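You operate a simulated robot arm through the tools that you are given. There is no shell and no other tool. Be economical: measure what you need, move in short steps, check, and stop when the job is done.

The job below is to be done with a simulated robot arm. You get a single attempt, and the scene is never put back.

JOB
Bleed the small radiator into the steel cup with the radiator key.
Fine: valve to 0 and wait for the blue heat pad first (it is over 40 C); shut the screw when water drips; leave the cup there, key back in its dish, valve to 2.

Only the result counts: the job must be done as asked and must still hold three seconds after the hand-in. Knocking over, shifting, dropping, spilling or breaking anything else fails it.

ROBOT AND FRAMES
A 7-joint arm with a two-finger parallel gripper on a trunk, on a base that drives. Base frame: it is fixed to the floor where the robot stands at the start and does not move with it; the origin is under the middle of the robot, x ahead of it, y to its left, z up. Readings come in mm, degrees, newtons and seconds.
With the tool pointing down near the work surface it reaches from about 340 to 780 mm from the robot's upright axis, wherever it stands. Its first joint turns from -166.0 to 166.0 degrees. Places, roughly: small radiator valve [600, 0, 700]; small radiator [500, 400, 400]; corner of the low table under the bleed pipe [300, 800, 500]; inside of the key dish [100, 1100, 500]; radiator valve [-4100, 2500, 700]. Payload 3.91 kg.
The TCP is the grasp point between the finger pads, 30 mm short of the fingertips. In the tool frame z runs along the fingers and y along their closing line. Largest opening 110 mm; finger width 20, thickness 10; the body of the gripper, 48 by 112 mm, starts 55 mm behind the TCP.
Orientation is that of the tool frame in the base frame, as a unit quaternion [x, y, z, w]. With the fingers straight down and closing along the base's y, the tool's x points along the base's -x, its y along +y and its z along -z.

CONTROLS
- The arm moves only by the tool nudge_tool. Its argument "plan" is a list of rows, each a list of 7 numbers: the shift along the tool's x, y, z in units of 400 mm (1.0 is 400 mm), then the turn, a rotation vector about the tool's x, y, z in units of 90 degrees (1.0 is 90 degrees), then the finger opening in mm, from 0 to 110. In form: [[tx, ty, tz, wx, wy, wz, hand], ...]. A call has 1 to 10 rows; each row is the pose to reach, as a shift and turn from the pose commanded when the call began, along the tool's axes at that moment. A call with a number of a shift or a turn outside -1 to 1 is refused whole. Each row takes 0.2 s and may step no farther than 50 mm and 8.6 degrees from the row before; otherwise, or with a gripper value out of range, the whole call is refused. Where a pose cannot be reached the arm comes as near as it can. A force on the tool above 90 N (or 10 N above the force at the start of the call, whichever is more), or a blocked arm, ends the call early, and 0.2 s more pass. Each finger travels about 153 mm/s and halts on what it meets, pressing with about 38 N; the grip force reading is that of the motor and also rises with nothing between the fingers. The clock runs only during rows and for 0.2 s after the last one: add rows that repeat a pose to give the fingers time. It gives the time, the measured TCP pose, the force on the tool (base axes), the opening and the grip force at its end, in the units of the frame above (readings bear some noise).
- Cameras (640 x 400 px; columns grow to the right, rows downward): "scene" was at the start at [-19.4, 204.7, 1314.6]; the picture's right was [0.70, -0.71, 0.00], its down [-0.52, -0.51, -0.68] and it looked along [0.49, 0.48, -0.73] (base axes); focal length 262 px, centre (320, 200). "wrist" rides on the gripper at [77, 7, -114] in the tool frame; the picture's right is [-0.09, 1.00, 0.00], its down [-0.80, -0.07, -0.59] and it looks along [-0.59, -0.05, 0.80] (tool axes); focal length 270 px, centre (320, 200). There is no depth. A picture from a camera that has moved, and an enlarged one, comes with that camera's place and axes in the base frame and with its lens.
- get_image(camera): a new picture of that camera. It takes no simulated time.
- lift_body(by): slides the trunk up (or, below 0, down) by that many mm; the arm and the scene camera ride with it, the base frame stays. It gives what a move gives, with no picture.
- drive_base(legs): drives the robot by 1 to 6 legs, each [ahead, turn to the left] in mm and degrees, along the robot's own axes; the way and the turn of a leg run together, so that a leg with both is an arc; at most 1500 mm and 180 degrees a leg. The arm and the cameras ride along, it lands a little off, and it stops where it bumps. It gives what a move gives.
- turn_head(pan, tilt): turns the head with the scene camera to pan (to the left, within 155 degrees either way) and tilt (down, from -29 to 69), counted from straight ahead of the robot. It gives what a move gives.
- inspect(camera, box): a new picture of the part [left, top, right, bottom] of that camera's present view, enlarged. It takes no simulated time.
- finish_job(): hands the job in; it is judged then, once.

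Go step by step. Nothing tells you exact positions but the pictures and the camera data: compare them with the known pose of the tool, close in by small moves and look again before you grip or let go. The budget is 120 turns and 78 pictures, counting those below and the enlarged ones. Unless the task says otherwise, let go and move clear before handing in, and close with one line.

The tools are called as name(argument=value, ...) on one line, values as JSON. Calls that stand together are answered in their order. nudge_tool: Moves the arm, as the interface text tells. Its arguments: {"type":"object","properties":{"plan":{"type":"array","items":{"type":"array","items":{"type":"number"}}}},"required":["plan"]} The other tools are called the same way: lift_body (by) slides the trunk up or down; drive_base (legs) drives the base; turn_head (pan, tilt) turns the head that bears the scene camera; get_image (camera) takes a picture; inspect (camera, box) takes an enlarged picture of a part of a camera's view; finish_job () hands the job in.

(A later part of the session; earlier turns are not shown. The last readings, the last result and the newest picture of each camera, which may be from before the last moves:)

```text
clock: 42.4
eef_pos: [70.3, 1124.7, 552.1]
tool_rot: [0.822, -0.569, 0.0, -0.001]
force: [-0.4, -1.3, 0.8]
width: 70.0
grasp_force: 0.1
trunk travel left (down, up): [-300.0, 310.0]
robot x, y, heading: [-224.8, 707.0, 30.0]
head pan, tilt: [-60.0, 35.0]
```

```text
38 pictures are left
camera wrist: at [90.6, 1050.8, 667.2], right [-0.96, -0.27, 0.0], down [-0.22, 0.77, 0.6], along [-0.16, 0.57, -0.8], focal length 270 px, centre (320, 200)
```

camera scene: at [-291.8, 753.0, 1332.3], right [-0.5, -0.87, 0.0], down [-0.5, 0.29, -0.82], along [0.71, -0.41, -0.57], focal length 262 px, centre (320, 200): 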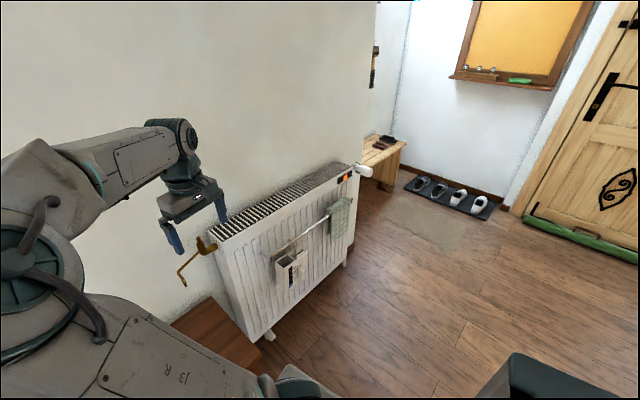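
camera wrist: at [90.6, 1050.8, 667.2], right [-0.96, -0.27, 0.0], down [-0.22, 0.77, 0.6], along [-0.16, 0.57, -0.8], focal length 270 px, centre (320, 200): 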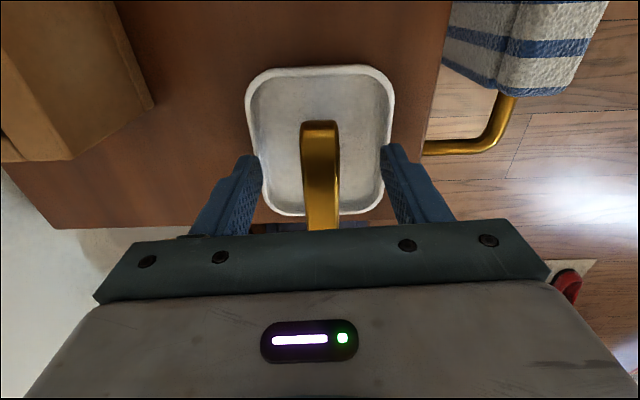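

The handle is centred between the fingers. Closing on it.

nudge_tool(plan=[[0, 0, 0, 0, 0, 0, 30], [0, 0, 0, 0, 0, 0, 4], [0, 0, 0, 0, 0, 0, 4], [0, 0, 0, 0, 0, 0, 4]])

nudge_tool(plan=[[0, 0, -0.1, 0, 0, 0, 4], [0, 0, -0.2, 0, 0, 0, 4], [0, 0, -0.3, 0, 0, 0, 4]])

get_image(camera="wrist")

```text
clock: 43.4
eef_pos: [70.3, 1124.8, 553.7]
tool_rot: [0.823, -0.569, 0.0, -0.001]
force: [-0.6, -0.8, -0.2]
width: 21.6
grasp_force: 37.8
trunk travel left (down, up): [-300.0, 310.0]
robot x, y, heading: [-227.0, 705.6, 30.2]
head pan, tilt: [-60.0, 35.0]
```

```text
clock: 44.2
eef_pos: [68.8, 1125.4, 675.6]
tool_rot: [0.823, -0.569, 0.001, 0.0]
force: [-0.5, -0.1, -1.2]
width: 21.7
grasp_force: 37.8
trunk travel left (down, up): [-300.0, 310.0]
robot x, y, heading: [-226.7, 705.1, 29.9]
head pan, tilt: [-60.0, 35.0]
```

```text
37 pictures are left
camera wrist: at [90.0, 1050.3, 788.6], right [-0.96, -0.27, 0.0], down [-0.22, 0.77, 0.59], along [-0.16, 0.57, -0.8], focal length 270 px, centre (320, 200)
```

wrist: 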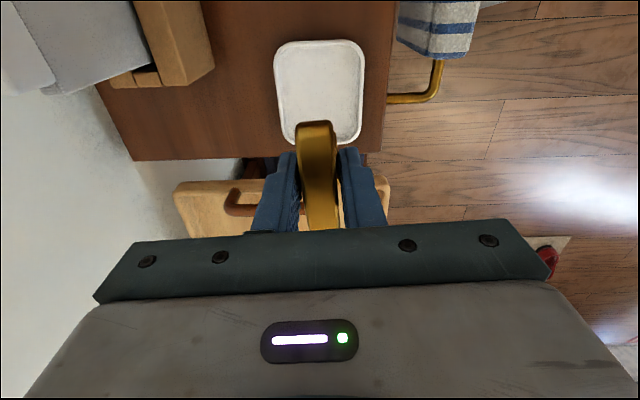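

The key is held, but the cup at (100, 985) is not yet under the pipe's mouth (about (300, 853)), so it must go there first. I'll set the key back exactly where it stood, and move the cup while things cool.

nudge_tool(plan=[[0, 0, 0.1, 0, 0, 0, 4], [0, 0, 0.2, 0, 0, 0, 4], [0, 0, 0.3, 0, 0, 0, 4], [0, 0, 0.3025, 0, 0, 0, 4], [0, 0, 0.3025, 0, 0, 0, 60], [0, 0, 0.3025, 0, 0, 0, 60]])

nudge_tool(plan=[[0, 0, -0.1, 0, 0, 0, 60], [0, 0, -0.2, 0, 0, 0, 60], [0, 0, -0.3, 0, 0, 0, 60], [0, 0, -0.4, 0, 0, 0, 60]])

turn_head(pan=0, tilt=45)

get_image(camera="scene")

get_image(camera="wrist")

```text
clock: 45.6
eef_pos: [69.0, 1124.9, 551.2]
tool_rot: [0.822, -0.569, 0.0, -0.002]
force: [-0.1, -0.3, -0.4]
width: 59.9
grasp_force: 0.1
trunk travel left (down, up): [-300.0, 310.0]
robot x, y, heading: [-226.6, 705.4, 30.0]
head pan, tilt: [-60.0, 35.0]
```

```text
clock: 46.6
eef_pos: [68.8, 1127.0, 712.6]
tool_rot: [0.823, -0.568, 0.001, 0.0]
force: [0.9, -0.4, 0.0]
width: 60.0
grasp_force: 0.0
trunk travel left (down, up): [-300.0, 310.0]
robot x, y, heading: [-227.5, 707.3, 30.0]
head pan, tilt: [-60.0, 35.0]
```

```text
clock: 47.9
eef_pos: [68.5, 1126.2, 713.0]
tool_rot: [0.823, -0.569, 0.0, -0.001]
force: [0.6, 0.1, 0.2]
width: 59.9
grasp_force: 0.1
trunk travel left (down, up): [-300.0, 310.0]
robot x, y, heading: [-225.3, 703.0, 30.0]
head pan, tilt: [0.0, 45.0]
```

```text
36 pictures are left
camera scene: at [-297.8, 837.8, 1317.5], right [0.5, -0.87, 0.0], down [-0.61, -0.35, -0.71], along [0.61, 0.35, -0.71], focal length 262 px, centre (320, 200)
```

scene: 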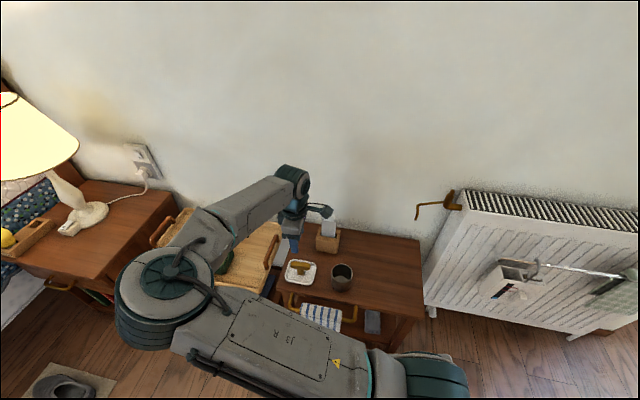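

```text
35 pictures are left
camera wrist: at [88.7, 1051.7, 826.7], right [-0.96, -0.27, 0.0], down [-0.22, 0.77, 0.6], along [-0.16, 0.57, -0.8], focal length 270 px, centre (320, 200)
```

wrist: 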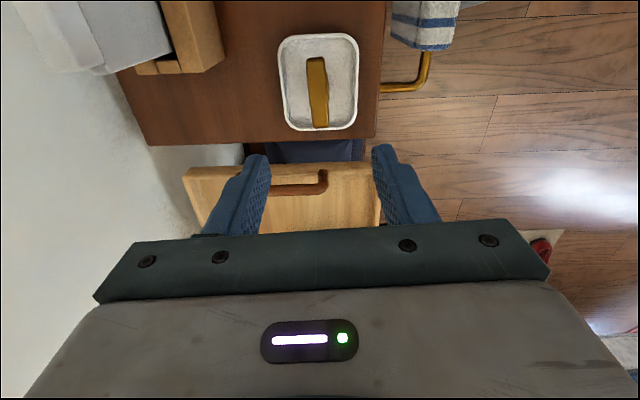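

The key stands in its dish again. Now I'll measure the cup and the pipe mouth.

inspect(camera="scene", box=[310, 180, 470, 300])

```text
3.33 times, centred on (390, 240) of scene
camera zoom: at [-297.8, 837.8, 1317.5], right [0.5, -0.87, 0.0], down [-0.61, -0.35, -0.71], along [0.61, 0.35, -0.71], focal length 874 px, centre (87, 67)
```

zoom: 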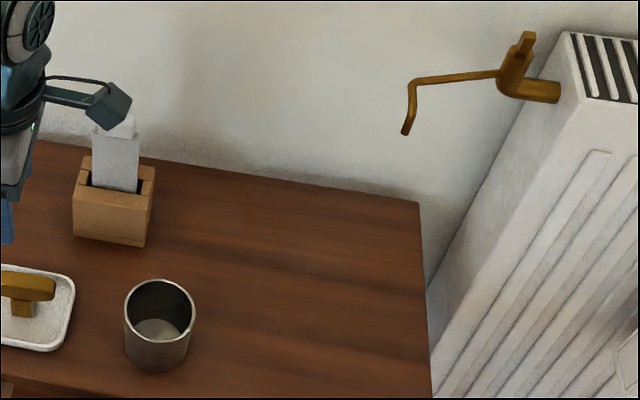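

The cup (69 mm wide, rim z ≈ 580) stands at (98, 988), and the pipe mouth is at about (297, 850, 712), so the cup must be placed with a tilted hand to stay clear of the pipe. I'll back the base 120 mm for room, then turn the hand.

drive_base(legs=[[-120, 0]])

```text
clock: 49.1
eef_pos: [-36.3, 1066.8, 712.4]
tool_rot: [0.823, -0.568, 0.0, -0.002]
force: [0.1, 0.2, 0.6]
width: 60.0
grasp_force: 0.1
trunk travel left (down, up): [-300.0, 310.0]
robot x, y, heading: [-330.8, 649.0, 30.1]
head pan, tilt: [0.0, 45.0]
```

Now roll the hand to face the cup from the robot's side.

nudge_tool(plan=[[0.042, -0.004, -0.002, 0, 0, 0.09, 60], [0.084, -0.007, -0.004, 0, 0, 0.18, 60], [0.126, -0.011, -0.007, 0, 0, 0.27, 60], [0.168, -0.015, -0.009, 0, 0, 0.36, 70], [0.21, -0.018, -0.011, 0, 0, 0.45, 80], [0.253, -0.022, -0.013, 0, 0, 0.54, 90], [0.295, -0.026, -0.016, 0, 0, 0.63, 100], [0.337, -0.029, -0.018, 0, 0, 0.72, 110], [0.379, -0.033, -0.02, 0, 0, 0.81, 110]])

nudge_tool(plan=[[0, 0, 0.03, 0, -0.09, 0, 110], [0, 0, 0.06, 0, -0.18, 0, 110], [0, 0, 0.1, 0, -0.27, 0, 110], [0, 0, 0.15, 0, -0.36, 0, 110], [0, 0, 0.19, 0, -0.45, 0, 110], [0, 0, 0.23, 0, -0.5, 0, 110]])

get_image(camera="wrist")

```text
clock: 51.1
eef_pos: [29.8, 927.8, 719.8]
tool_rot: [-0.323, 0.946, 0.001, 0.001]
force: [-0.5, 0.7, -0.6]
width: 109.8
grasp_force: 0.1
trunk travel left (down, up): [-300.0, 310.0]
robot x, y, heading: [-331.2, 644.0, 29.9]
head pan, tilt: [0.0, 45.0]
```

```text
clock: 52.5
eef_pos: [40.8, 938.8, 623.3]
tool_rot: [-0.3, 0.874, 0.124, 0.363]
force: [0.2, 0.0, 0.0]
width: 109.9
grasp_force: 0.1
out of reach, approached as far as the arm can: row 5, 6
trunk travel left (down, up): [-300.0, 310.0]
robot x, y, heading: [-329.9, 647.8, 30.2]
head pan, tilt: [0.0, 45.0]
```

```text
33 pictures are left
camera wrist: at [-69.8, 861.7, 650.4], right [-0.56, 0.82, 0.06], down [0.16, 0.03, 0.99], along [0.81, 0.56, -0.15], focal length 270 px, centre (320, 200)
```

wrist: 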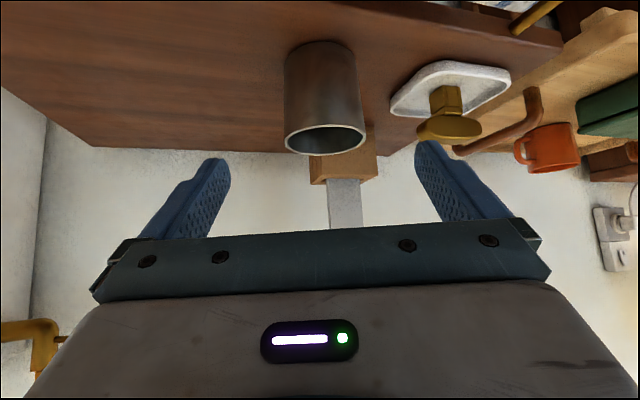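

The cup is centred between the fingers. I'll slide in along the tool axis and check before closing.

nudge_tool(plan=[[0, 0.004, 0.08, 0, 0, 0, 110], [0, 0.005, 0.16, 0, 0, 0, 110], [0, 0.005, 0.245, 0, 0, 0, 110], [0, 0.005, 0.245, 0, 0, 0, 110]])

get_image(camera="wrist")

```text
clock: 53.5
eef_pos: [95.5, 982.8, 554.1]
tool_rot: [-0.3, 0.873, 0.125, 0.363]
force: [0.3, 0.4, 0.0]
width: 110.0
grasp_force: 0.0
trunk travel left (down, up): [-300.0, 310.0]
robot x, y, heading: [-333.8, 648.7, 30.0]
head pan, tilt: [0.0, 45.0]
```

```text
32 pictures are left
camera wrist: at [-15.9, 906.0, 579.7], right [-0.56, 0.82, 0.06], down [0.16, 0.03, 0.99], along [0.81, 0.57, -0.15], focal length 270 px, centre (320, 200)
```

wrist: 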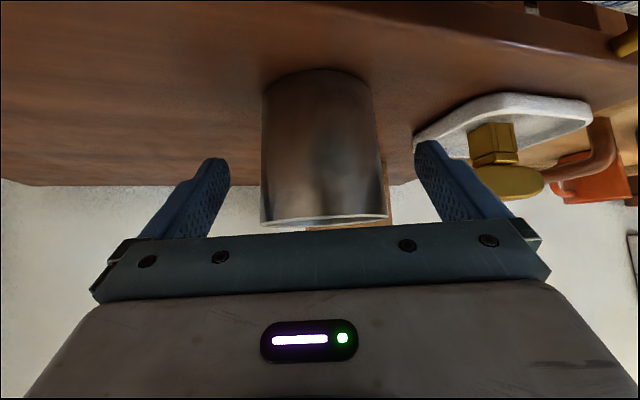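

Cup well between the fingers; closing and lifting it a little.

nudge_tool(plan=[[0, 0, 0, 0, 0, 0, 80], [0, 0, 0, 0, 0, 0, 55], [0, 0, 0, 0, 0, 0, 55], [0, 0, 0, 0, 0, 0, 55]])

nudge_tool(plan=[[-0.03, 0, -0.03, 0, 0, 0, 55], [-0.07, 0, -0.07, 0, 0, 0, 55]])

get_image(camera="scene")

```text
clock: 54.5
eef_pos: [94.7, 983.6, 554.1]
tool_rot: [-0.3, 0.874, 0.124, 0.362]
force: [0.9, -0.2, -0.6]
width: 65.7
grasp_force: 38.5
trunk travel left (down, up): [-300.0, 310.0]
robot x, y, heading: [-328.5, 641.0, 30.3]
head pan, tilt: [0.0, 45.0]
```

```text
clock: 55.1
eef_pos: [94.7, 984.8, 591.8]
tool_rot: [-0.301, 0.873, 0.126, 0.363]
force: [-0.7, 0.2, -0.7]
width: 65.9
grasp_force: 38.2
trunk travel left (down, up): [-300.0, 310.0]
robot x, y, heading: [-332.5, 647.9, 30.2]
head pan, tilt: [0.0, 45.0]
```

```text
31 pictures are left
camera scene: at [-401.8, 777.7, 1317.4], right [0.5, -0.87, 0.0], down [-0.61, -0.35, -0.71], along [0.61, 0.35, -0.71], focal length 262 px, centre (320, 200)
```

scene: 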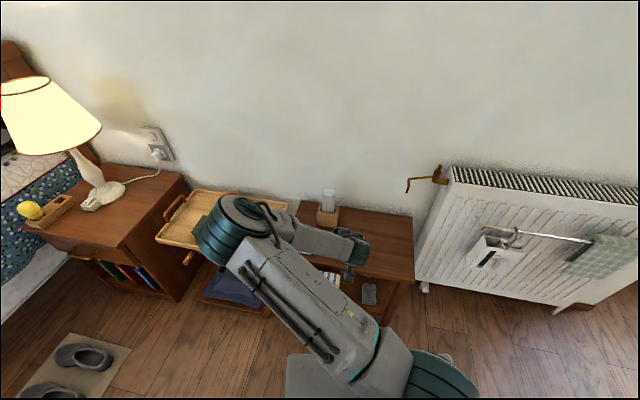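

The cup is held and lifted 38 mm. I'll carry it over the table to under the pipe mouth.

nudge_tool(plan=[[-0.021, -0.0964, 0.021, 0, 0, 0, 55], [-0.042, -0.1928, 0.042, 0, 0, 0, 55], [-0.0635, -0.2893, 0.063, 0, 0, 0, 55], [-0.085, -0.3857, 0.084, 0, 0, 0, 55], [-0.106, -0.482, 0.105, 0, 0, 0, 55], [-0.127, -0.5785, 0.126, 0, 0, 0, 55], [-0.127, -0.5785, 0.126, 0, 0, 0, 55]])

inspect(camera="scene", box=[330, 150, 458, 280])

get_image(camera="wrist")

```text
clock: 56.7
eef_pos: [292.9, 845.1, 595.3]
tool_rot: [-0.3, 0.874, 0.124, 0.362]
force: [0.3, 0.4, -1.1]
width: 65.7
grasp_force: 38.3
trunk travel left (down, up): [-300.0, 310.0]
robot x, y, heading: [-335.5, 649.7, 29.9]
head pan, tilt: [0.0, 45.0]
```

```text
3.08 times, centred on (394, 215) of scene
camera zoom: at [-401.7, 777.3, 1317.5], right [0.5, -0.86, 0.0], down [-0.61, -0.35, -0.71], along [0.61, 0.35, -0.71], focal length 807 px, centre (92, 154)
```

zoom: 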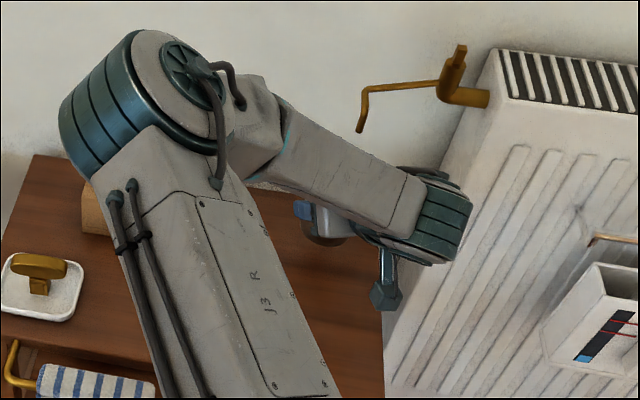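

```text
29 pictures are left
camera wrist: at [182.3, 767.3, 621.3], right [-0.56, 0.82, 0.06], down [0.16, 0.03, 0.99], along [0.81, 0.57, -0.15], focal length 270 px, centre (320, 200)
```

wrist: 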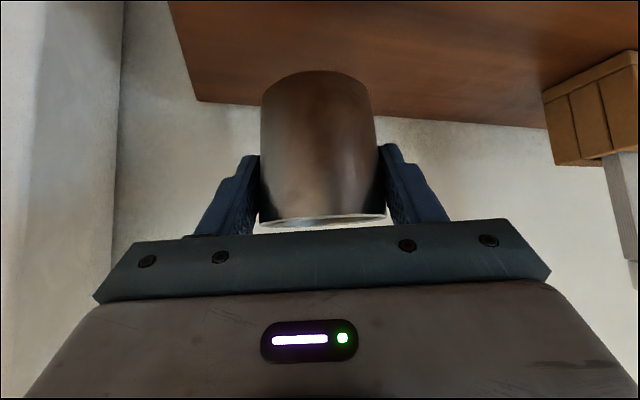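

The cup sits beneath the mouth. Lowering it to the table, releasing and withdrawing along the tool axis.

nudge_tool(plan=[[0.035, 0, 0.035, 0, 0, 0, 55], [0.065, 0, 0.065, 0, 0, 0, 55], [0.0725, 0, 0.0725, 0, 0, 0, 55], [0.0725, 0, 0.0725, 0, 0, 0, 55]])

nudge_tool(plan=[[0, 0, 0, 0, 0, 0, 80], [0, 0, 0, 0, 0, 0, 110], [0, 0, 0, 0, 0, 0, 110]])

nudge_tool(plan=[[0, 0, -0.1, 0, 0, 0, 110], [0, 0, -0.2, 0, 0, 0, 110], [0, 0, -0.3, 0, 0, 0, 110], [0, 0, -0.4, 0, 0, 0, 110]])

get_image(camera="wrist")

```text
clock: 57.7
eef_pos: [294.0, 845.5, 553.5]
tool_rot: [-0.3, 0.874, 0.124, 0.362]
force: [-0.9, -0.7, 2.2]
width: 65.8
grasp_force: 37.7
trunk travel left (down, up): [-300.0, 310.0]
robot x, y, heading: [-333.4, 647.2, 30.2]
head pan, tilt: [0.0, 45.0]
```

```text
clock: 58.5
eef_pos: [294.7, 845.0, 552.9]
tool_rot: [-0.299, 0.873, 0.124, 0.363]
force: [-0.9, 0.5, 0.8]
width: 109.9
grasp_force: 0.0
trunk travel left (down, up): [-300.0, 310.0]
robot x, y, heading: [-331.9, 647.0, 30.1]
head pan, tilt: [0.0, 45.0]
```

```text
clock: 59.5
eef_pos: [203.2, 775.5, 665.8]
tool_rot: [-0.3, 0.873, 0.125, 0.363]
force: [0.2, 1.1, -0.4]
width: 110.0
grasp_force: 0.0
trunk travel left (down, up): [-300.0, 310.0]
robot x, y, heading: [-330.2, 646.4, 30.2]
head pan, tilt: [0.0, 45.0]
```

```text
28 pictures are left
camera wrist: at [92.5, 698.5, 692.4], right [-0.56, 0.82, 0.06], down [0.16, 0.03, 0.99], along [0.81, 0.57, -0.15], focal length 270 px, centre (320, 200)
```

wrist: 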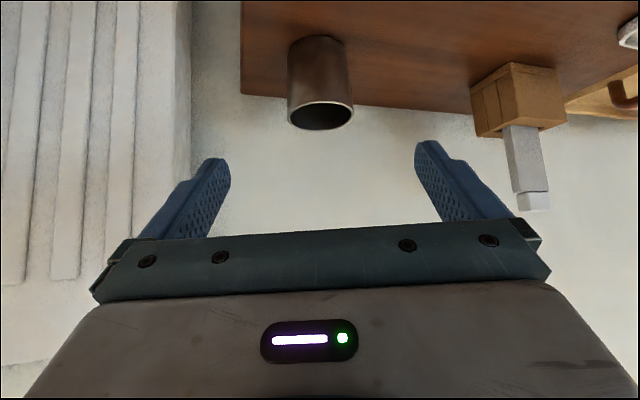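

The cup stands under the mouth. Now back upright and over to the key.

nudge_tool(plan=[[-0.03, 0, -0.03, 0, 0.085, 0, 110], [-0.06, 0, -0.06, 0, 0.17, 0, 110], [-0.09, 0, -0.09, 0, 0.255, 0, 110], [-0.12, 0, -0.12, 0, 0.34, 0, 100], [-0.14, 0, -0.14, 0, 0.425, 0, 80], [-0.16, 0, -0.159, 0, 0.5, 0, 70]])

nudge_tool(plan=[[-0.03, 0.1, 0.012, 0, 0, -0.09, 70], [-0.06, 0.2, 0.024, 0, 0, -0.18, 70], [-0.09, 0.3, 0.037, 0, 0, -0.27, 70], [-0.12, 0.4, 0.049, 0, 0, -0.36, 70], [-0.15, 0.5, 0.061, 0, 0, -0.45, 70], [-0.181, 0.6, 0.073, 0, 0, -0.54, 70], [-0.211, 0.7, 0.085, 0, 0, -0.63, 70], [-0.241, 0.8, 0.098, 0, 0, -0.72, 70], [-0.2715, 0.899, 0.11, 0, 0, -0.812, 70], [-0.2715, 0.899, 0.11, 0, 0, -0.812, 70]])

get_image(camera="wrist")

```text
clock: 60.9
eef_pos: [205.3, 774.3, 757.0]
tool_rot: [-0.325, 0.946, 0.0, 0.0]
force: [-0.3, 0.3, -0.1]
width: 70.1
grasp_force: 0.0
trunk travel left (down, up): [-300.0, 310.0]
robot x, y, heading: [-331.5, 650.0, 30.0]
head pan, tilt: [0.0, 45.0]
```

```text
clock: 63.1
eef_pos: [69.0, 1126.2, 709.5]
tool_rot: [0.824, -0.567, 0.001, 0.0]
force: [-0.5, 0.2, 0.3]
width: 69.9
grasp_force: 0.0
trunk travel left (down, up): [-300.0, 310.0]
robot x, y, heading: [-332.2, 645.9, 30.2]
head pan, tilt: [0.0, 45.0]
```

```text
27 pictures are left
camera wrist: at [90.3, 1052.2, 823.9], right [-0.96, -0.28, 0.0], down [-0.22, 0.77, 0.6], along [-0.16, 0.57, -0.8], focal length 270 px, centre (320, 200)
```

wrist: 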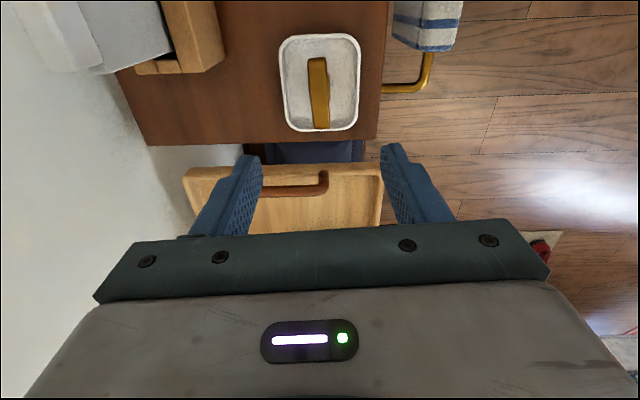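

Same view as before over the key; lower, grip and lift.

nudge_tool(plan=[[0, 0, 0.1, 0, 0, 0, 70], [0, 0, 0.2, 0, 0, 0, 70], [0, 0, 0.3, 0, 0, 0, 70], [0, 0, 0.3925, 0, 0, 0, 70], [0, 0, 0.3925, 0, 0, 0, 30], [0, 0, 0.3925, 0, 0, 0, 4], [0, 0, 0.3925, 0, 0, 0, 4], [0, 0, 0.3925, 0, 0, 0, 4]])

nudge_tool(plan=[[0, 0, -0.1, 0, 0, 0, 4], [0, 0, -0.2, 0, 0, 0, 4], [0, 0, -0.3, 0, 0, 0, 4], [0, 0, -0.4, 0, 0, 0, 4]])

turn_head(pan=-60, tilt=35)

get_image(camera="scene")

```text
clock: 64.9
eef_pos: [68.3, 1126.3, 555.7]
tool_rot: [0.824, -0.567, 0.0, -0.002]
force: [1.1, 0.6, -0.2]
width: 21.3
grasp_force: 38.2
trunk travel left (down, up): [-300.0, 310.0]
robot x, y, heading: [-330.3, 645.9, 30.1]
head pan, tilt: [0.0, 45.0]
```

```text
clock: 65.9
eef_pos: [68.5, 1125.4, 716.0]
tool_rot: [0.824, -0.567, 0.0, 0.0]
force: [-0.1, -0.1, -0.8]
width: 21.1
grasp_force: 37.9
trunk travel left (down, up): [-300.0, 310.0]
robot x, y, heading: [-333.0, 649.9, 30.1]
head pan, tilt: [0.0, 45.0]
```

```text
clock: 67.2
eef_pos: [68.7, 1124.7, 714.7]
tool_rot: [0.824, -0.566, -0.001, -0.001]
force: [0.3, -0.1, -1.3]
width: 20.8
grasp_force: 37.7
trunk travel left (down, up): [-300.0, 310.0]
robot x, y, heading: [-329.6, 645.2, 30.1]
head pan, tilt: [-60.0, 35.0]
```

```text
26 pictures are left
camera scene: at [-395.9, 693.0, 1332.3], right [-0.5, -0.87, 0.0], down [-0.5, 0.29, -0.82], along [0.71, -0.41, -0.57], focal length 262 px, centre (320, 200)
```

scene: 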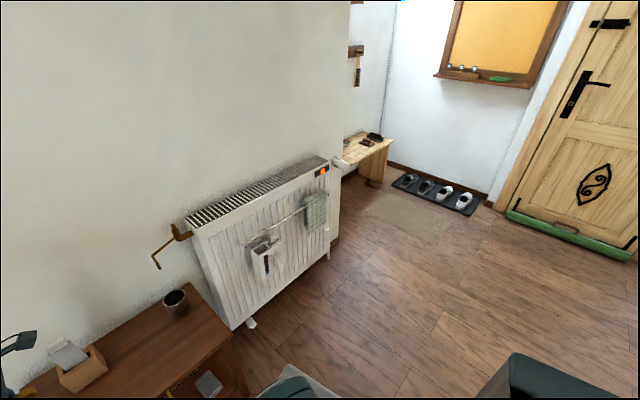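

The key is in hand. This view shows the pipe over the cup and the pad; I'll enlarge both.

inspect(camera="scene", box=[295, 148, 359, 188])

inspect(camera="scene", box=[130, 210, 226, 330])

```text
10.00 times, centred on (327, 168) of scene
camera zoom: at [-395.9, 693.0, 1332.3], right [-0.5, -0.87, 0.0], down [-0.5, 0.29, -0.82], along [0.71, -0.41, -0.57], focal length 2622 px, centre (250, 520)
```

zoom: 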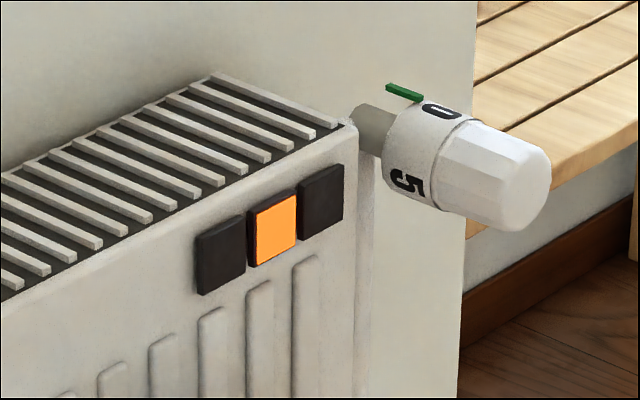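

```text
3.33 times, centred on (178, 270) of scene
camera zoom: at [-395.9, 693.0, 1332.3], right [-0.5, -0.87, 0.0], down [-0.5, 0.29, -0.82], along [0.71, -0.41, -0.57], focal length 874 px, centre (793, -33)
```

zoom: 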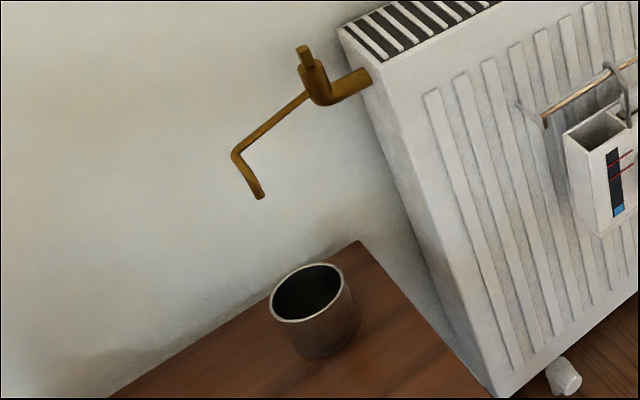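

Cup lines up under the mouth, valve is at 0, pad still orange. I'll bring the key over the screw and wait there.

nudge_tool(plan=[[0, 0, -0.1, 0, 0, 0.085, 4], [0, 0, -0.2, 0, 0, 0.17, 4], [0, 0, -0.3, 0, 0, 0.255, 4], [0, 0, -0.4, 0, 0, 0.34, 4]])

nudge_tool(plan=[[0.0703, -0.0932, 0, 0, 0, 0.0703, 4], [0.1406, -0.1864, 0, 0, 0, 0.1406, 4], [0.2109, -0.2796, 0, 0, 0, 0.2109, 4], [0.2812, -0.3728, 0, 0, 0, 0.2812, 4], [0.3515, -0.466, 0, 0, 0, 0.3515, 4], [0.4218, -0.5592, 0, 0, 0, 0.4218, 4], [0.4921, -0.6524, 0, 0, 0, 0.4921, 4], [0.5624, -0.7456, 0, 0, 0, 0.5624, 4], [0.6327, -0.8388, 0, 0, 0, 0.6327, 4], [0.703, -0.932, 0, 0, 0, 0.703, 4]])

get_image(camera="wrist")

inspect(camera="scene", box=[120, 150, 240, 270])

```text
clock: 68.2
eef_pos: [70.2, 1125.2, 877.7]
tool_rot: [-0.645, 0.764, 0.001, 0.0]
force: [0.4, 0.2, -1.4]
width: 21.0
grasp_force: 38.4
trunk travel left (down, up): [-300.0, 310.0]
robot x, y, heading: [-334.7, 645.8, 30.3]
head pan, tilt: [-60.0, 35.0]
```

```text
clock: 70.4
eef_pos: [305.1, 812.7, 863.4]
tool_rot: [-0.153, 0.988, 0.001, 0.0]
force: [-0.6, -0.8, -1.0]
width: 21.1
grasp_force: 38.1
out of reach, approached as far as the arm can: row 9, 10
trunk travel left (down, up): [-300.0, 310.0]
robot x, y, heading: [-331.6, 647.6, 29.9]
head pan, tilt: [-60.0, 35.0]
```

```text
23 pictures are left
camera wrist: at [229.4, 796.2, 977.4], right [-0.22, 0.98, 0.0], down [0.78, 0.17, 0.6], along [0.58, 0.13, -0.8], focal length 270 px, centre (320, 200)
```

wrist: 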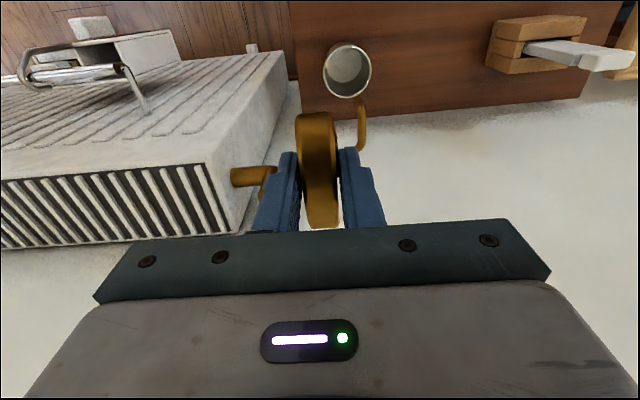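

```text
3.33 times, centred on (180, 210) of scene
camera zoom: at [-395.9, 693.3, 1332.3], right [-0.5, -0.87, 0.0], down [-0.5, 0.29, -0.82], along [0.71, -0.41, -0.57], focal length 874 px, centre (787, 167)
```

zoom: 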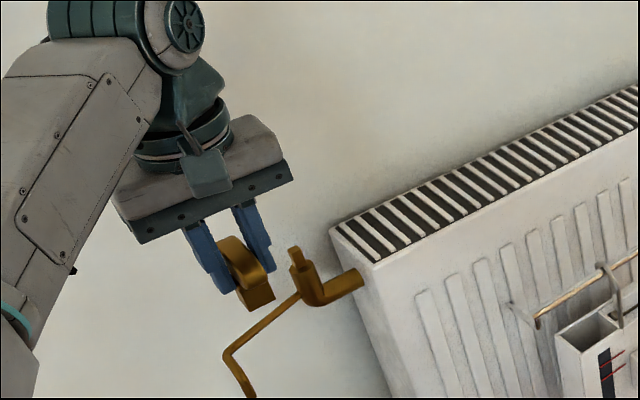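

The arm is out of reach by ~90 mm at this height. I'll pull the hand back 120 mm, drive forward 110 mm, and approach again.

nudge_tool(plan=[[0.1, 0, 0, 0, 0, 0, 4], [0.2, 0, -0.01, 0, 0, 0, 4], [0.3, 0, -0.02, 0, 0, 0, 4]])

drive_base(legs=[[110, 0]])

```text
clock: 71.2
eef_pos: [190.8, 779.1, 870.7]
tool_rot: [-0.149, 0.989, 0.0, 0.002]
force: [0.4, -0.5, -0.6]
width: 21.2
grasp_force: 38.7
trunk travel left (down, up): [-300.0, 310.0]
robot x, y, heading: [-326.5, 646.4, 30.5]
head pan, tilt: [-60.0, 35.0]
```

```text
clock: 72.4
eef_pos: [286.4, 834.1, 870.6]
tool_rot: [-0.148, 0.989, 0.001, 0.001]
force: [-0.7, 0.2, -0.9]
width: 21.1
grasp_force: 37.8
trunk travel left (down, up): [-300.0, 310.0]
robot x, y, heading: [-235.0, 701.4, 30.0]
head pan, tilt: [-60.0, 35.0]
```

Now move over the screw, keeping 30 mm above it.

nudge_tool(plan=[[-0.07, -0.064, 0, 0, 0, 0, 4], [-0.14, -0.128, 0, 0, 0, 0, 4], [-0.209, -0.192, 0, 0, 0, 0, 4], [-0.209, -0.192, 0, 0, 0, 0, 4]])

get_image(camera="scene")

inspect(camera="wrist", box=[240, 60, 400, 240])

```text
clock: 73.4
eef_pos: [388.0, 792.6, 872.2]
tool_rot: [-0.149, 0.989, 0.001, 0.001]
force: [0.2, 0.0, -1.2]
width: 21.1
grasp_force: 37.7
out of reach, approached as far as the arm can: row 3, 4
trunk travel left (down, up): [-300.0, 310.0]
robot x, y, heading: [-233.7, 698.2, 30.0]
head pan, tilt: [-60.0, 35.0]
```

```text
21 pictures are left
camera scene: at [-300.8, 747.6, 1332.3], right [-0.5, -0.87, 0.0], down [-0.5, 0.29, -0.82], along [0.71, -0.41, -0.57], focal length 262 px, centre (320, 200)
```

scene: 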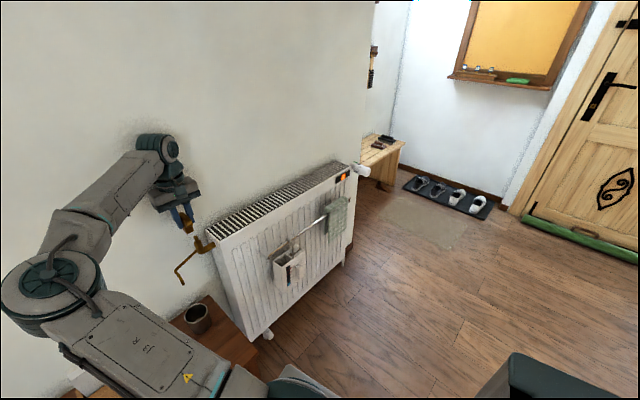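

```text
2.22 times, centred on (320, 150) of wrist
camera zoom: at [312.8, 777.1, 986.4], right [-0.21, 0.98, 0.0], down [0.79, 0.17, 0.6], along [0.58, 0.13, -0.8], focal length 601 px, centre (320, 311)
```

zoom: 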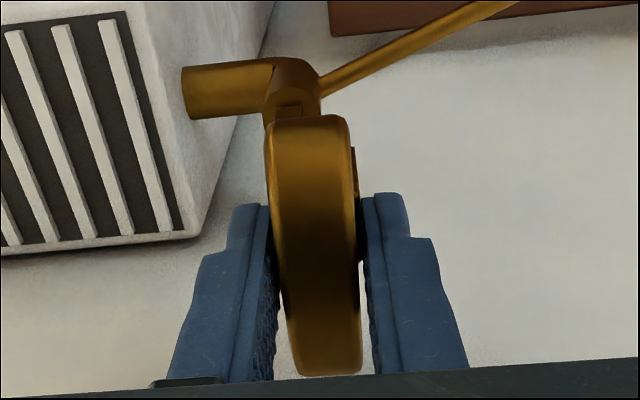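

The hand hangs about 8 mm short from limited reach. I'll raise the trunk 120 mm for reach, then come back down over the screw.

lift_body(by=120)

nudge_tool(plan=[[0, 0, 0.1, 0, 0, 0, 4], [0, -0.01, 0.2, 0, 0, 0, 4], [0, -0.02, 0.3, 0, 0, 0, 4], [0, -0.02, 0.3, 0, 0, 0, 4]])

inspect(camera="scene", box=[150, 190, 230, 290])

```text
clock: 74.9
eef_pos: [386.8, 793.4, 993.4]
tool_rot: [-0.149, 0.989, 0.001, 0.001]
force: [-0.2, 0.3, -1.2]
width: 20.9
grasp_force: 37.3
trunk travel left (down, up): [-420.0, 190.0]
robot x, y, heading: [-239.2, 704.1, 30.1]
head pan, tilt: [-60.0, 35.0]
```

```text
clock: 75.9
eef_pos: [391.3, 786.2, 870.9]
tool_rot: [-0.148, 0.989, 0.001, 0.002]
force: [0.2, -0.7, -0.9]
width: 21.0
grasp_force: 37.8
trunk travel left (down, up): [-420.0, 190.0]
robot x, y, heading: [-235.6, 701.7, 30.3]
head pan, tilt: [-60.0, 35.0]
```

```text
4.00 times, centred on (190, 240) of scene
camera zoom: at [-300.7, 747.8, 1452.3], right [-0.5, -0.87, 0.0], down [-0.5, 0.29, -0.82], along [0.71, -0.41, -0.57], focal length 1049 px, centre (840, 40)
```

zoom: 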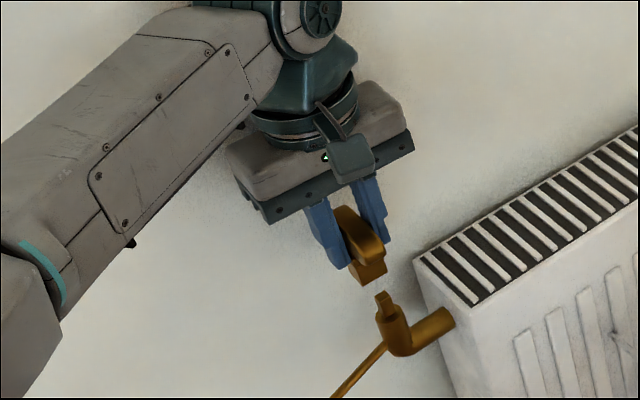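

Reach is fine now. I'll enlarge the gap between key and screw.

inspect(camera="scene", box=[182, 246, 230, 276])

inspect(camera="wrist", box=[280, 80, 360, 130])

```text
13.33 times, centred on (206, 261) of scene
camera zoom: at [-300.7, 747.8, 1452.3], right [-0.5, -0.87, 0.0], down [-0.5, 0.29, -0.82], along [0.71, -0.41, -0.57], focal length 3496 px, centre (1840, -613)
```

zoom: 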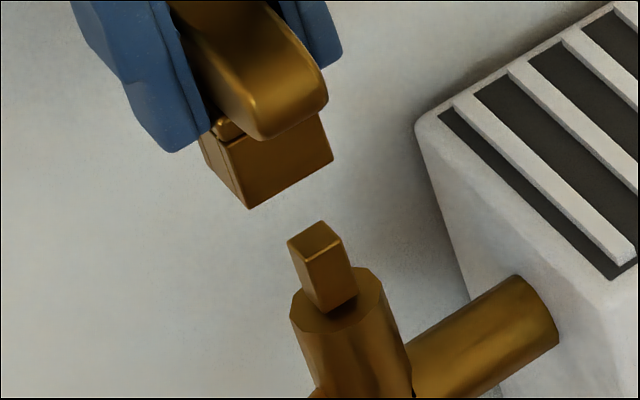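

```text
8.00 times, centred on (320, 105) of wrist
camera zoom: at [316.2, 769.6, 984.8], right [-0.21, 0.98, 0.0], down [0.79, 0.17, 0.6], along [0.58, 0.12, -0.8], focal length 2162 px, centre (320, 960)
```

zoom: 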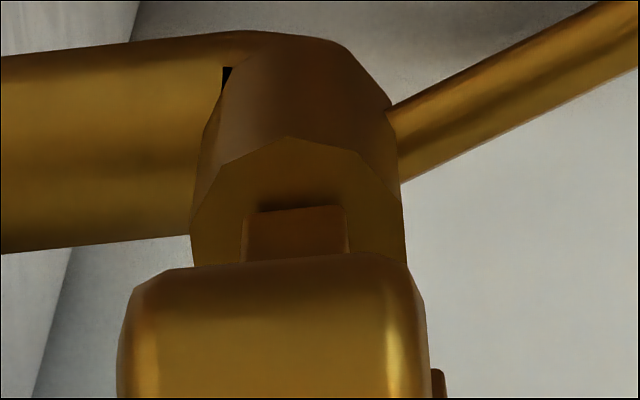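

Key and screw faces are parallel; the screw is about 2 mm toward the room and 1.5 mm to the right of the key axis. I'll correct, lower 22 mm and look again.

nudge_tool(plan=[[0.005, -0.0037, 0.0, 0, 0, 0, 4], [0.005, -0.0037, 0.03, 0, 0, 0, 4], [0.005, -0.0037, 0.055, 0, 0, 0, 4], [0.005, -0.0037, 0.055, 0, 0, 0, 4]])

inspect(camera="scene", box=[182, 246, 230, 276])

```text
clock: 76.9
eef_pos: [389.8, 784.5, 847.6]
tool_rot: [-0.149, 0.989, 0.001, 0.001]
force: [0.3, 0.2, -1.0]
width: 21.0
grasp_force: 37.8
trunk travel left (down, up): [-420.0, 190.0]
robot x, y, heading: [-239.8, 698.4, 30.2]
head pan, tilt: [-60.0, 35.0]
```

```text
13.33 times, centred on (206, 261) of scene
camera zoom: at [-300.9, 747.7, 1452.3], right [-0.5, -0.87, 0.0], down [-0.5, 0.29, -0.82], along [0.71, -0.41, -0.57], focal length 3496 px, centre (1840, -613)
```

zoom: 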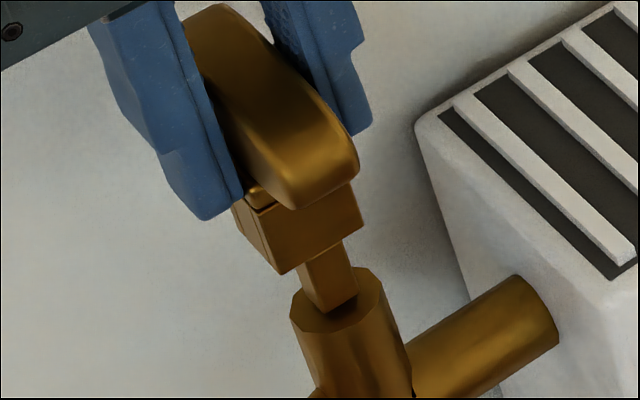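

Nearly there; one more 1.9 mm shift to the right, then ease down and watch the force.

nudge_tool(plan=[[0, -0.0047, 0, 0, 0, 0, 4], [0, -0.0047, 0.01, 0, 0, 0, 4], [0, -0.0047, 0.02, 0, 0, 0, 4], [0, -0.0047, 0.025, 0, 0, 0, 4], [0, -0.0047, 0.025, 0, 0, 0, 4]])

```text
clock: 78.1
eef_pos: [389.3, 782.1, 846.6]
tool_rot: [-0.148, 0.989, -0.002, 0.006]
force: [5.6, 1.7, 54.2]
width: 21.0
grasp_force: 38.1
trunk travel left (down, up): [-420.0, 190.0]
robot x, y, heading: [-241.2, 700.1, 30.3]
head pan, tilt: [-60.0, 35.0]
```

The key touched the screw's top at TCP z ≈ 847, so the gap was smaller than assumed; re-solving the picture gives about 6 mm toward the room. I'll lift 4 mm, shift and look.

nudge_tool(plan=[[0, 0, -0.025, 0, 0, 0, 4], [0, 0, -0.035, 0, 0, 0, 4], [0.015, 0.003, -0.035, 0, 0, 0, 4], [0.015, 0.003, -0.035, 0, 0, 0, 4]])

inspect(camera="scene", box=[190, 250, 222, 270])

```text
clock: 79.1
eef_pos: [384.1, 782.1, 853.5]
tool_rot: [-0.147, 0.989, 0.001, 0.001]
force: [0.3, -0.4, 0.5]
width: 20.9
grasp_force: 38.0
trunk travel left (down, up): [-420.0, 190.0]
robot x, y, heading: [-237.1, 701.7, 30.1]
head pan, tilt: [-60.0, 35.0]
```

```text
16.00 times, centred on (206, 260) of scene
camera zoom: at [-301.0, 747.7, 1452.2], right [-0.5, -0.87, 0.0], down [-0.5, 0.29, -0.82], along [0.71, -0.41, -0.57], focal length 4195 px, centre (2144, -760)
```

zoom: 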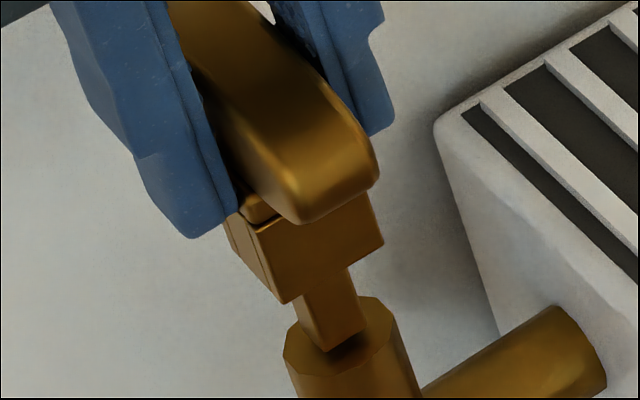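

By this picture the key is now within half a millimetre of the screw's axis, 6 mm above it. Easing down again.

nudge_tool(plan=[[-0.001, 0, 0.008, 0, 0, 0, 4], [-0.001, 0, 0.016, 0, 0, 0, 4], [-0.001, 0, 0.024, 0, 0, 0, 4], [-0.001, 0, 0.032, 0, 0, 0, 4], [-0.001, 0, 0.032, 0, 0, 0, 4]])

inspect(camera="scene", box=[190, 250, 222, 270])

```text
clock: 80.3
eef_pos: [383.5, 782.3, 847.2]
tool_rot: [-0.149, 0.989, 0.0, 0.006]
force: [8.5, 3.3, 43.8]
width: 21.0
grasp_force: 38.6
trunk travel left (down, up): [-420.0, 190.0]
robot x, y, heading: [-238.0, 703.4, 30.1]
head pan, tilt: [-60.0, 35.0]
```

```text
16.00 times, centred on (206, 260) of scene
camera zoom: at [-304.3, 747.6, 1452.7], right [-0.5, -0.87, 0.0], down [-0.5, 0.29, -0.82], along [0.71, -0.41, -0.57], focal length 4195 px, centre (2144, -760)
```

zoom: 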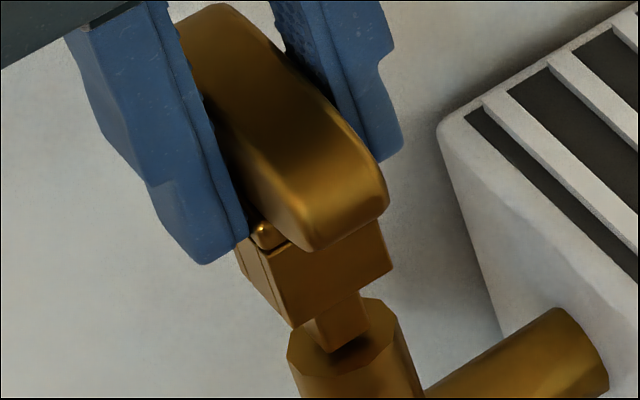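

It rests on the screw's top again, within about a millimetre. I'll do a tiny search sweep with this light pressure so it drops on.

nudge_tool(plan=[[0, -0.0015, 0, 0, 0, 0, 4], [-0.0025, -0.0015, 0, 0, 0, 0, 4], [-0.0025, 0.001, 0, 0, 0, 0, 4], [0, 0.002, 0, 0, 0, 0, 4], [0.0025, 0.002, 0, 0, 0, 0, 4], [0.0025, 0, 0, 0, 0, 0, 4], [0.0025, -0.0025, 0, 0, 0, 0, 4], [0, -0.0035, 0, 0, 0, 0, 4], [0, -0.0015, 0, 0, 0, 0, 4], [0, 0, 0, 0, 0, 0, 4]])

```text
clock: 82.5
eef_pos: [382.8, 781.2, 846.6]
tool_rot: [-0.148, 0.989, 0.0, 0.004]
force: [7.2, 13.2, 53.0]
width: 20.8
grasp_force: 38.2
trunk travel left (down, up): [-420.0, 190.0]
robot x, y, heading: [-234.1, 702.2, 30.1]
head pan, tilt: [-60.0, 35.0]
```

No drop yet. I'll lift 20 mm and take a sharper look at both parts.

nudge_tool(plan=[[0, 0, -0.03, 0, 0, 0, 4], [0, 0, -0.065, 0, 0, 0, 4], [0, 0, -0.065, 0, 0, 0, 4]])

inspect(camera="scene", box=[193, 247, 217, 271])

```text
clock: 83.3
eef_pos: [383.2, 782.1, 866.8]
tool_rot: [-0.148, 0.989, 0.001, -0.001]
force: [-0.2, -0.2, -1.1]
width: 21.0
grasp_force: 37.8
trunk travel left (down, up): [-420.0, 190.0]
robot x, y, heading: [-237.5, 701.4, 30.0]
head pan, tilt: [-60.0, 35.0]
```

```text
16.00 times, centred on (205, 259) of scene
camera zoom: at [-301.1, 747.7, 1452.1], right [-0.5, -0.87, 0.0], down [-0.5, 0.29, -0.82], along [0.71, -0.41, -0.57], focal length 4195 px, centre (2160, -744)
```

zoom: 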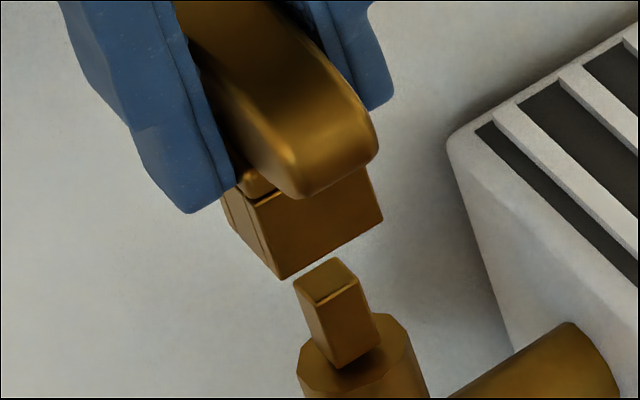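

By this measurement the key is now about 2–3 mm too far toward the room. I'll shift back, press lightly and sweep gently around that spot.

nudge_tool(plan=[[-0.006, 0.001, 0.02, 0, 0, 0, 4], [-0.006, 0.001, 0.045, 0, 0, 0, 4], [-0.006, 0.001, 0.057, 0, 0, 0, 4], [-0.006, 0.001, 0.057, 0, 0, 0, 4]])

```text
clock: 84.3
eef_pos: [386.5, 783.0, 844.7]
tool_rot: [-0.149, 0.989, 0.0, 0.002]
force: [-0.9, 0.7, -1.1]
width: 20.9
grasp_force: 37.9
trunk travel left (down, up): [-420.0, 190.0]
robot x, y, heading: [-236.4, 700.6, 30.2]
head pan, tilt: [-60.0, 35.0]
```

No force at z 844.7: the key is sliding onto the screw. Lowering further.

nudge_tool(plan=[[0, 0, 0.01, 0, 0, 0, 4], [0, 0, 0.02, 0, 0, 0, 4], [0, 0, 0.03, 0, 0, 0, 4], [0, 0, 0.03, 0, 0, 0, 4]])

get_image(camera="scene")

```text
clock: 85.3
eef_pos: [386.5, 782.3, 833.9]
tool_rot: [-0.149, 0.989, 0.001, 0.002]
force: [3.4, 1.0, 6.8]
width: 21.0
grasp_force: 38.1
trunk travel left (down, up): [-420.0, 190.0]
robot x, y, heading: [-235.6, 704.6, 29.9]
head pan, tilt: [-60.0, 35.0]
```

```text
12 pictures are left
camera scene: at [-301.3, 747.7, 1452.4], right [-0.5, -0.87, 0.0], down [-0.5, 0.29, -0.82], along [0.71, -0.41, -0.57], focal length 262 px, centre (320, 200)
```

scene: 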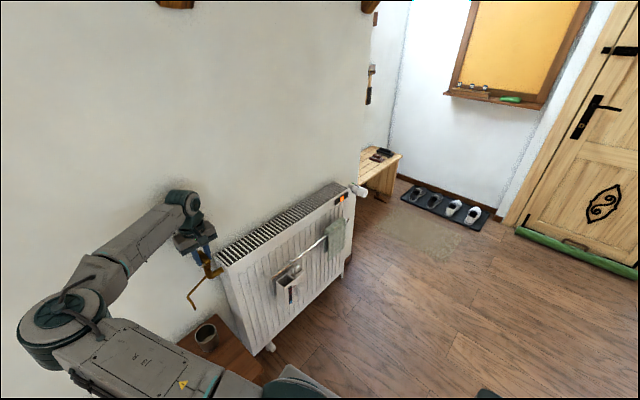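

The key is seated. The pad was still orange, so I'll hold still and let time pass, then check it.

nudge_tool(plan=[[0, 0, 0, 0, 0, 0, 4], [0, 0, 0, 0, 0, 0, 4], [0, 0, 0, 0, 0, 0, 4], [0, 0, 0, 0, 0, 0, 4], [0, 0, 0, 0, 0, 0, 4], [0, 0, 0, 0, 0, 0, 4], [0, 0, 0, 0, 0, 0, 4], [0, 0, 0, 0, 0, 0, 4], [0, 0, 0, 0, 0, 0, 4], [0, 0, 0, 0, 0, 0, 4]])

nudge_tool(plan=[[0, 0, 0, 0, 0, 0, 4], [0, 0, 0, 0, 0, 0, 4], [0, 0, 0, 0, 0, 0, 4], [0, 0, 0, 0, 0, 0, 4], [0, 0, 0, 0, 0, 0, 4], [0, 0, 0, 0, 0, 0, 4], [0, 0, 0, 0, 0, 0, 4], [0, 0, 0, 0, 0, 0, 4], [0, 0, 0, 0, 0, 0, 4], [0, 0, 0, 0, 0, 0, 4]])

nudge_tool(plan=[[0, 0, 0, 0, 0, 0, 4], [0, 0, 0, 0, 0, 0, 4], [0, 0, 0, 0, 0, 0, 4], [0, 0, 0, 0, 0, 0, 4], [0, 0, 0, 0, 0, 0, 4], [0, 0, 0, 0, 0, 0, 4], [0, 0, 0, 0, 0, 0, 4], [0, 0, 0, 0, 0, 0, 4], [0, 0, 0, 0, 0, 0, 4], [0, 0, 0, 0, 0, 0, 4]])

nudge_tool(plan=[[0, 0, 0, 0, 0, 0, 4], [0, 0, 0, 0, 0, 0, 4], [0, 0, 0, 0, 0, 0, 4], [0, 0, 0, 0, 0, 0, 4], [0, 0, 0, 0, 0, 0, 4], [0, 0, 0, 0, 0, 0, 4], [0, 0, 0, 0, 0, 0, 4], [0, 0, 0, 0, 0, 0, 4], [0, 0, 0, 0, 0, 0, 4], [0, 0, 0, 0, 0, 0, 4]])

nudge_tool(plan=[[0, 0, 0, 0, 0, 0, 4], [0, 0, 0, 0, 0, 0, 4], [0, 0, 0, 0, 0, 0, 4], [0, 0, 0, 0, 0, 0, 4], [0, 0, 0, 0, 0, 0, 4], [0, 0, 0, 0, 0, 0, 4], [0, 0, 0, 0, 0, 0, 4], [0, 0, 0, 0, 0, 0, 4], [0, 0, 0, 0, 0, 0, 4], [0, 0, 0, 0, 0, 0, 4]])

nudge_tool(plan=[[0, 0, 0, 0, 0, 0, 4], [0, 0, 0, 0, 0, 0, 4], [0, 0, 0, 0, 0, 0, 4], [0, 0, 0, 0, 0, 0, 4], [0, 0, 0, 0, 0, 0, 4], [0, 0, 0, 0, 0, 0, 4], [0, 0, 0, 0, 0, 0, 4], [0, 0, 0, 0, 0, 0, 4], [0, 0, 0, 0, 0, 0, 4], [0, 0, 0, 0, 0, 0, 4]])

inspect(camera="scene", box=[310, 175, 374, 215])

```text
clock: 87.5
eef_pos: [384.9, 783.7, 833.4]
tool_rot: [-0.149, 0.989, 0.001, 0.001]
force: [10.6, 0.7, 18.4]
width: 21.0
grasp_force: 37.9
trunk travel left (down, up): [-420.0, 190.0]
robot x, y, heading: [-233.1, 706.6, 30.0]
head pan, tilt: [-60.0, 35.0]
```

```text
clock: 89.7
eef_pos: [385.5, 782.9, 834.0]
tool_rot: [-0.148, 0.989, 0.0, 0.002]
force: [12.8, 2.0, 23.9]
width: 21.2
grasp_force: 37.9
trunk travel left (down, up): [-420.0, 190.0]
robot x, y, heading: [-239.4, 703.0, 30.0]
head pan, tilt: [-60.0, 35.0]
```

```text
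clock: 91.9
eef_pos: [384.5, 782.2, 833.0]
tool_rot: [-0.149, 0.989, 0.0, 0.002]
force: [12.2, 2.2, 22.6]
width: 21.1
grasp_force: 38.1
trunk travel left (down, up): [-420.0, 190.0]
robot x, y, heading: [-236.5, 700.8, 30.2]
head pan, tilt: [-60.0, 35.0]
```

```text
clock: 94.1
eef_pos: [385.8, 782.3, 833.0]
tool_rot: [-0.149, 0.989, 0.0, 0.002]
force: [11.2, 1.4, 21.3]
width: 20.9
grasp_force: 38.1
trunk travel left (down, up): [-420.0, 190.0]
robot x, y, heading: [-237.6, 704.4, 30.1]
head pan, tilt: [-60.0, 35.0]
```

```text
clock: 96.3
eef_pos: [385.6, 783.0, 833.2]
tool_rot: [-0.149, 0.989, 0.001, 0.001]
force: [8.9, 1.8, 20.2]
width: 21.0
grasp_force: 37.5
trunk travel left (down, up): [-420.0, 190.0]
robot x, y, heading: [-238.3, 704.3, 30.3]
head pan, tilt: [-60.0, 35.0]
```

```text
clock: 98.5
eef_pos: [385.2, 783.1, 833.3]
tool_rot: [-0.149, 0.989, 0.0, 0.002]
force: [8.4, 1.4, 18.8]
width: 21.0
grasp_force: 37.8
trunk travel left (down, up): [-420.0, 190.0]
robot x, y, heading: [-236.7, 697.9, 29.9]
head pan, tilt: [-60.0, 35.0]
```

```text
10.00 times, centred on (342, 195) of scene
camera zoom: at [-301.8, 747.4, 1452.3], right [-0.5, -0.87, 0.0], down [-0.5, 0.29, -0.82], along [0.71, -0.41, -0.57], focal length 2622 px, centre (100, 250)
```

zoom: 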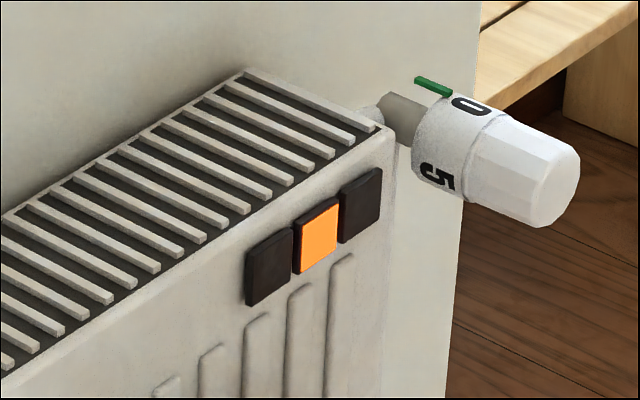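

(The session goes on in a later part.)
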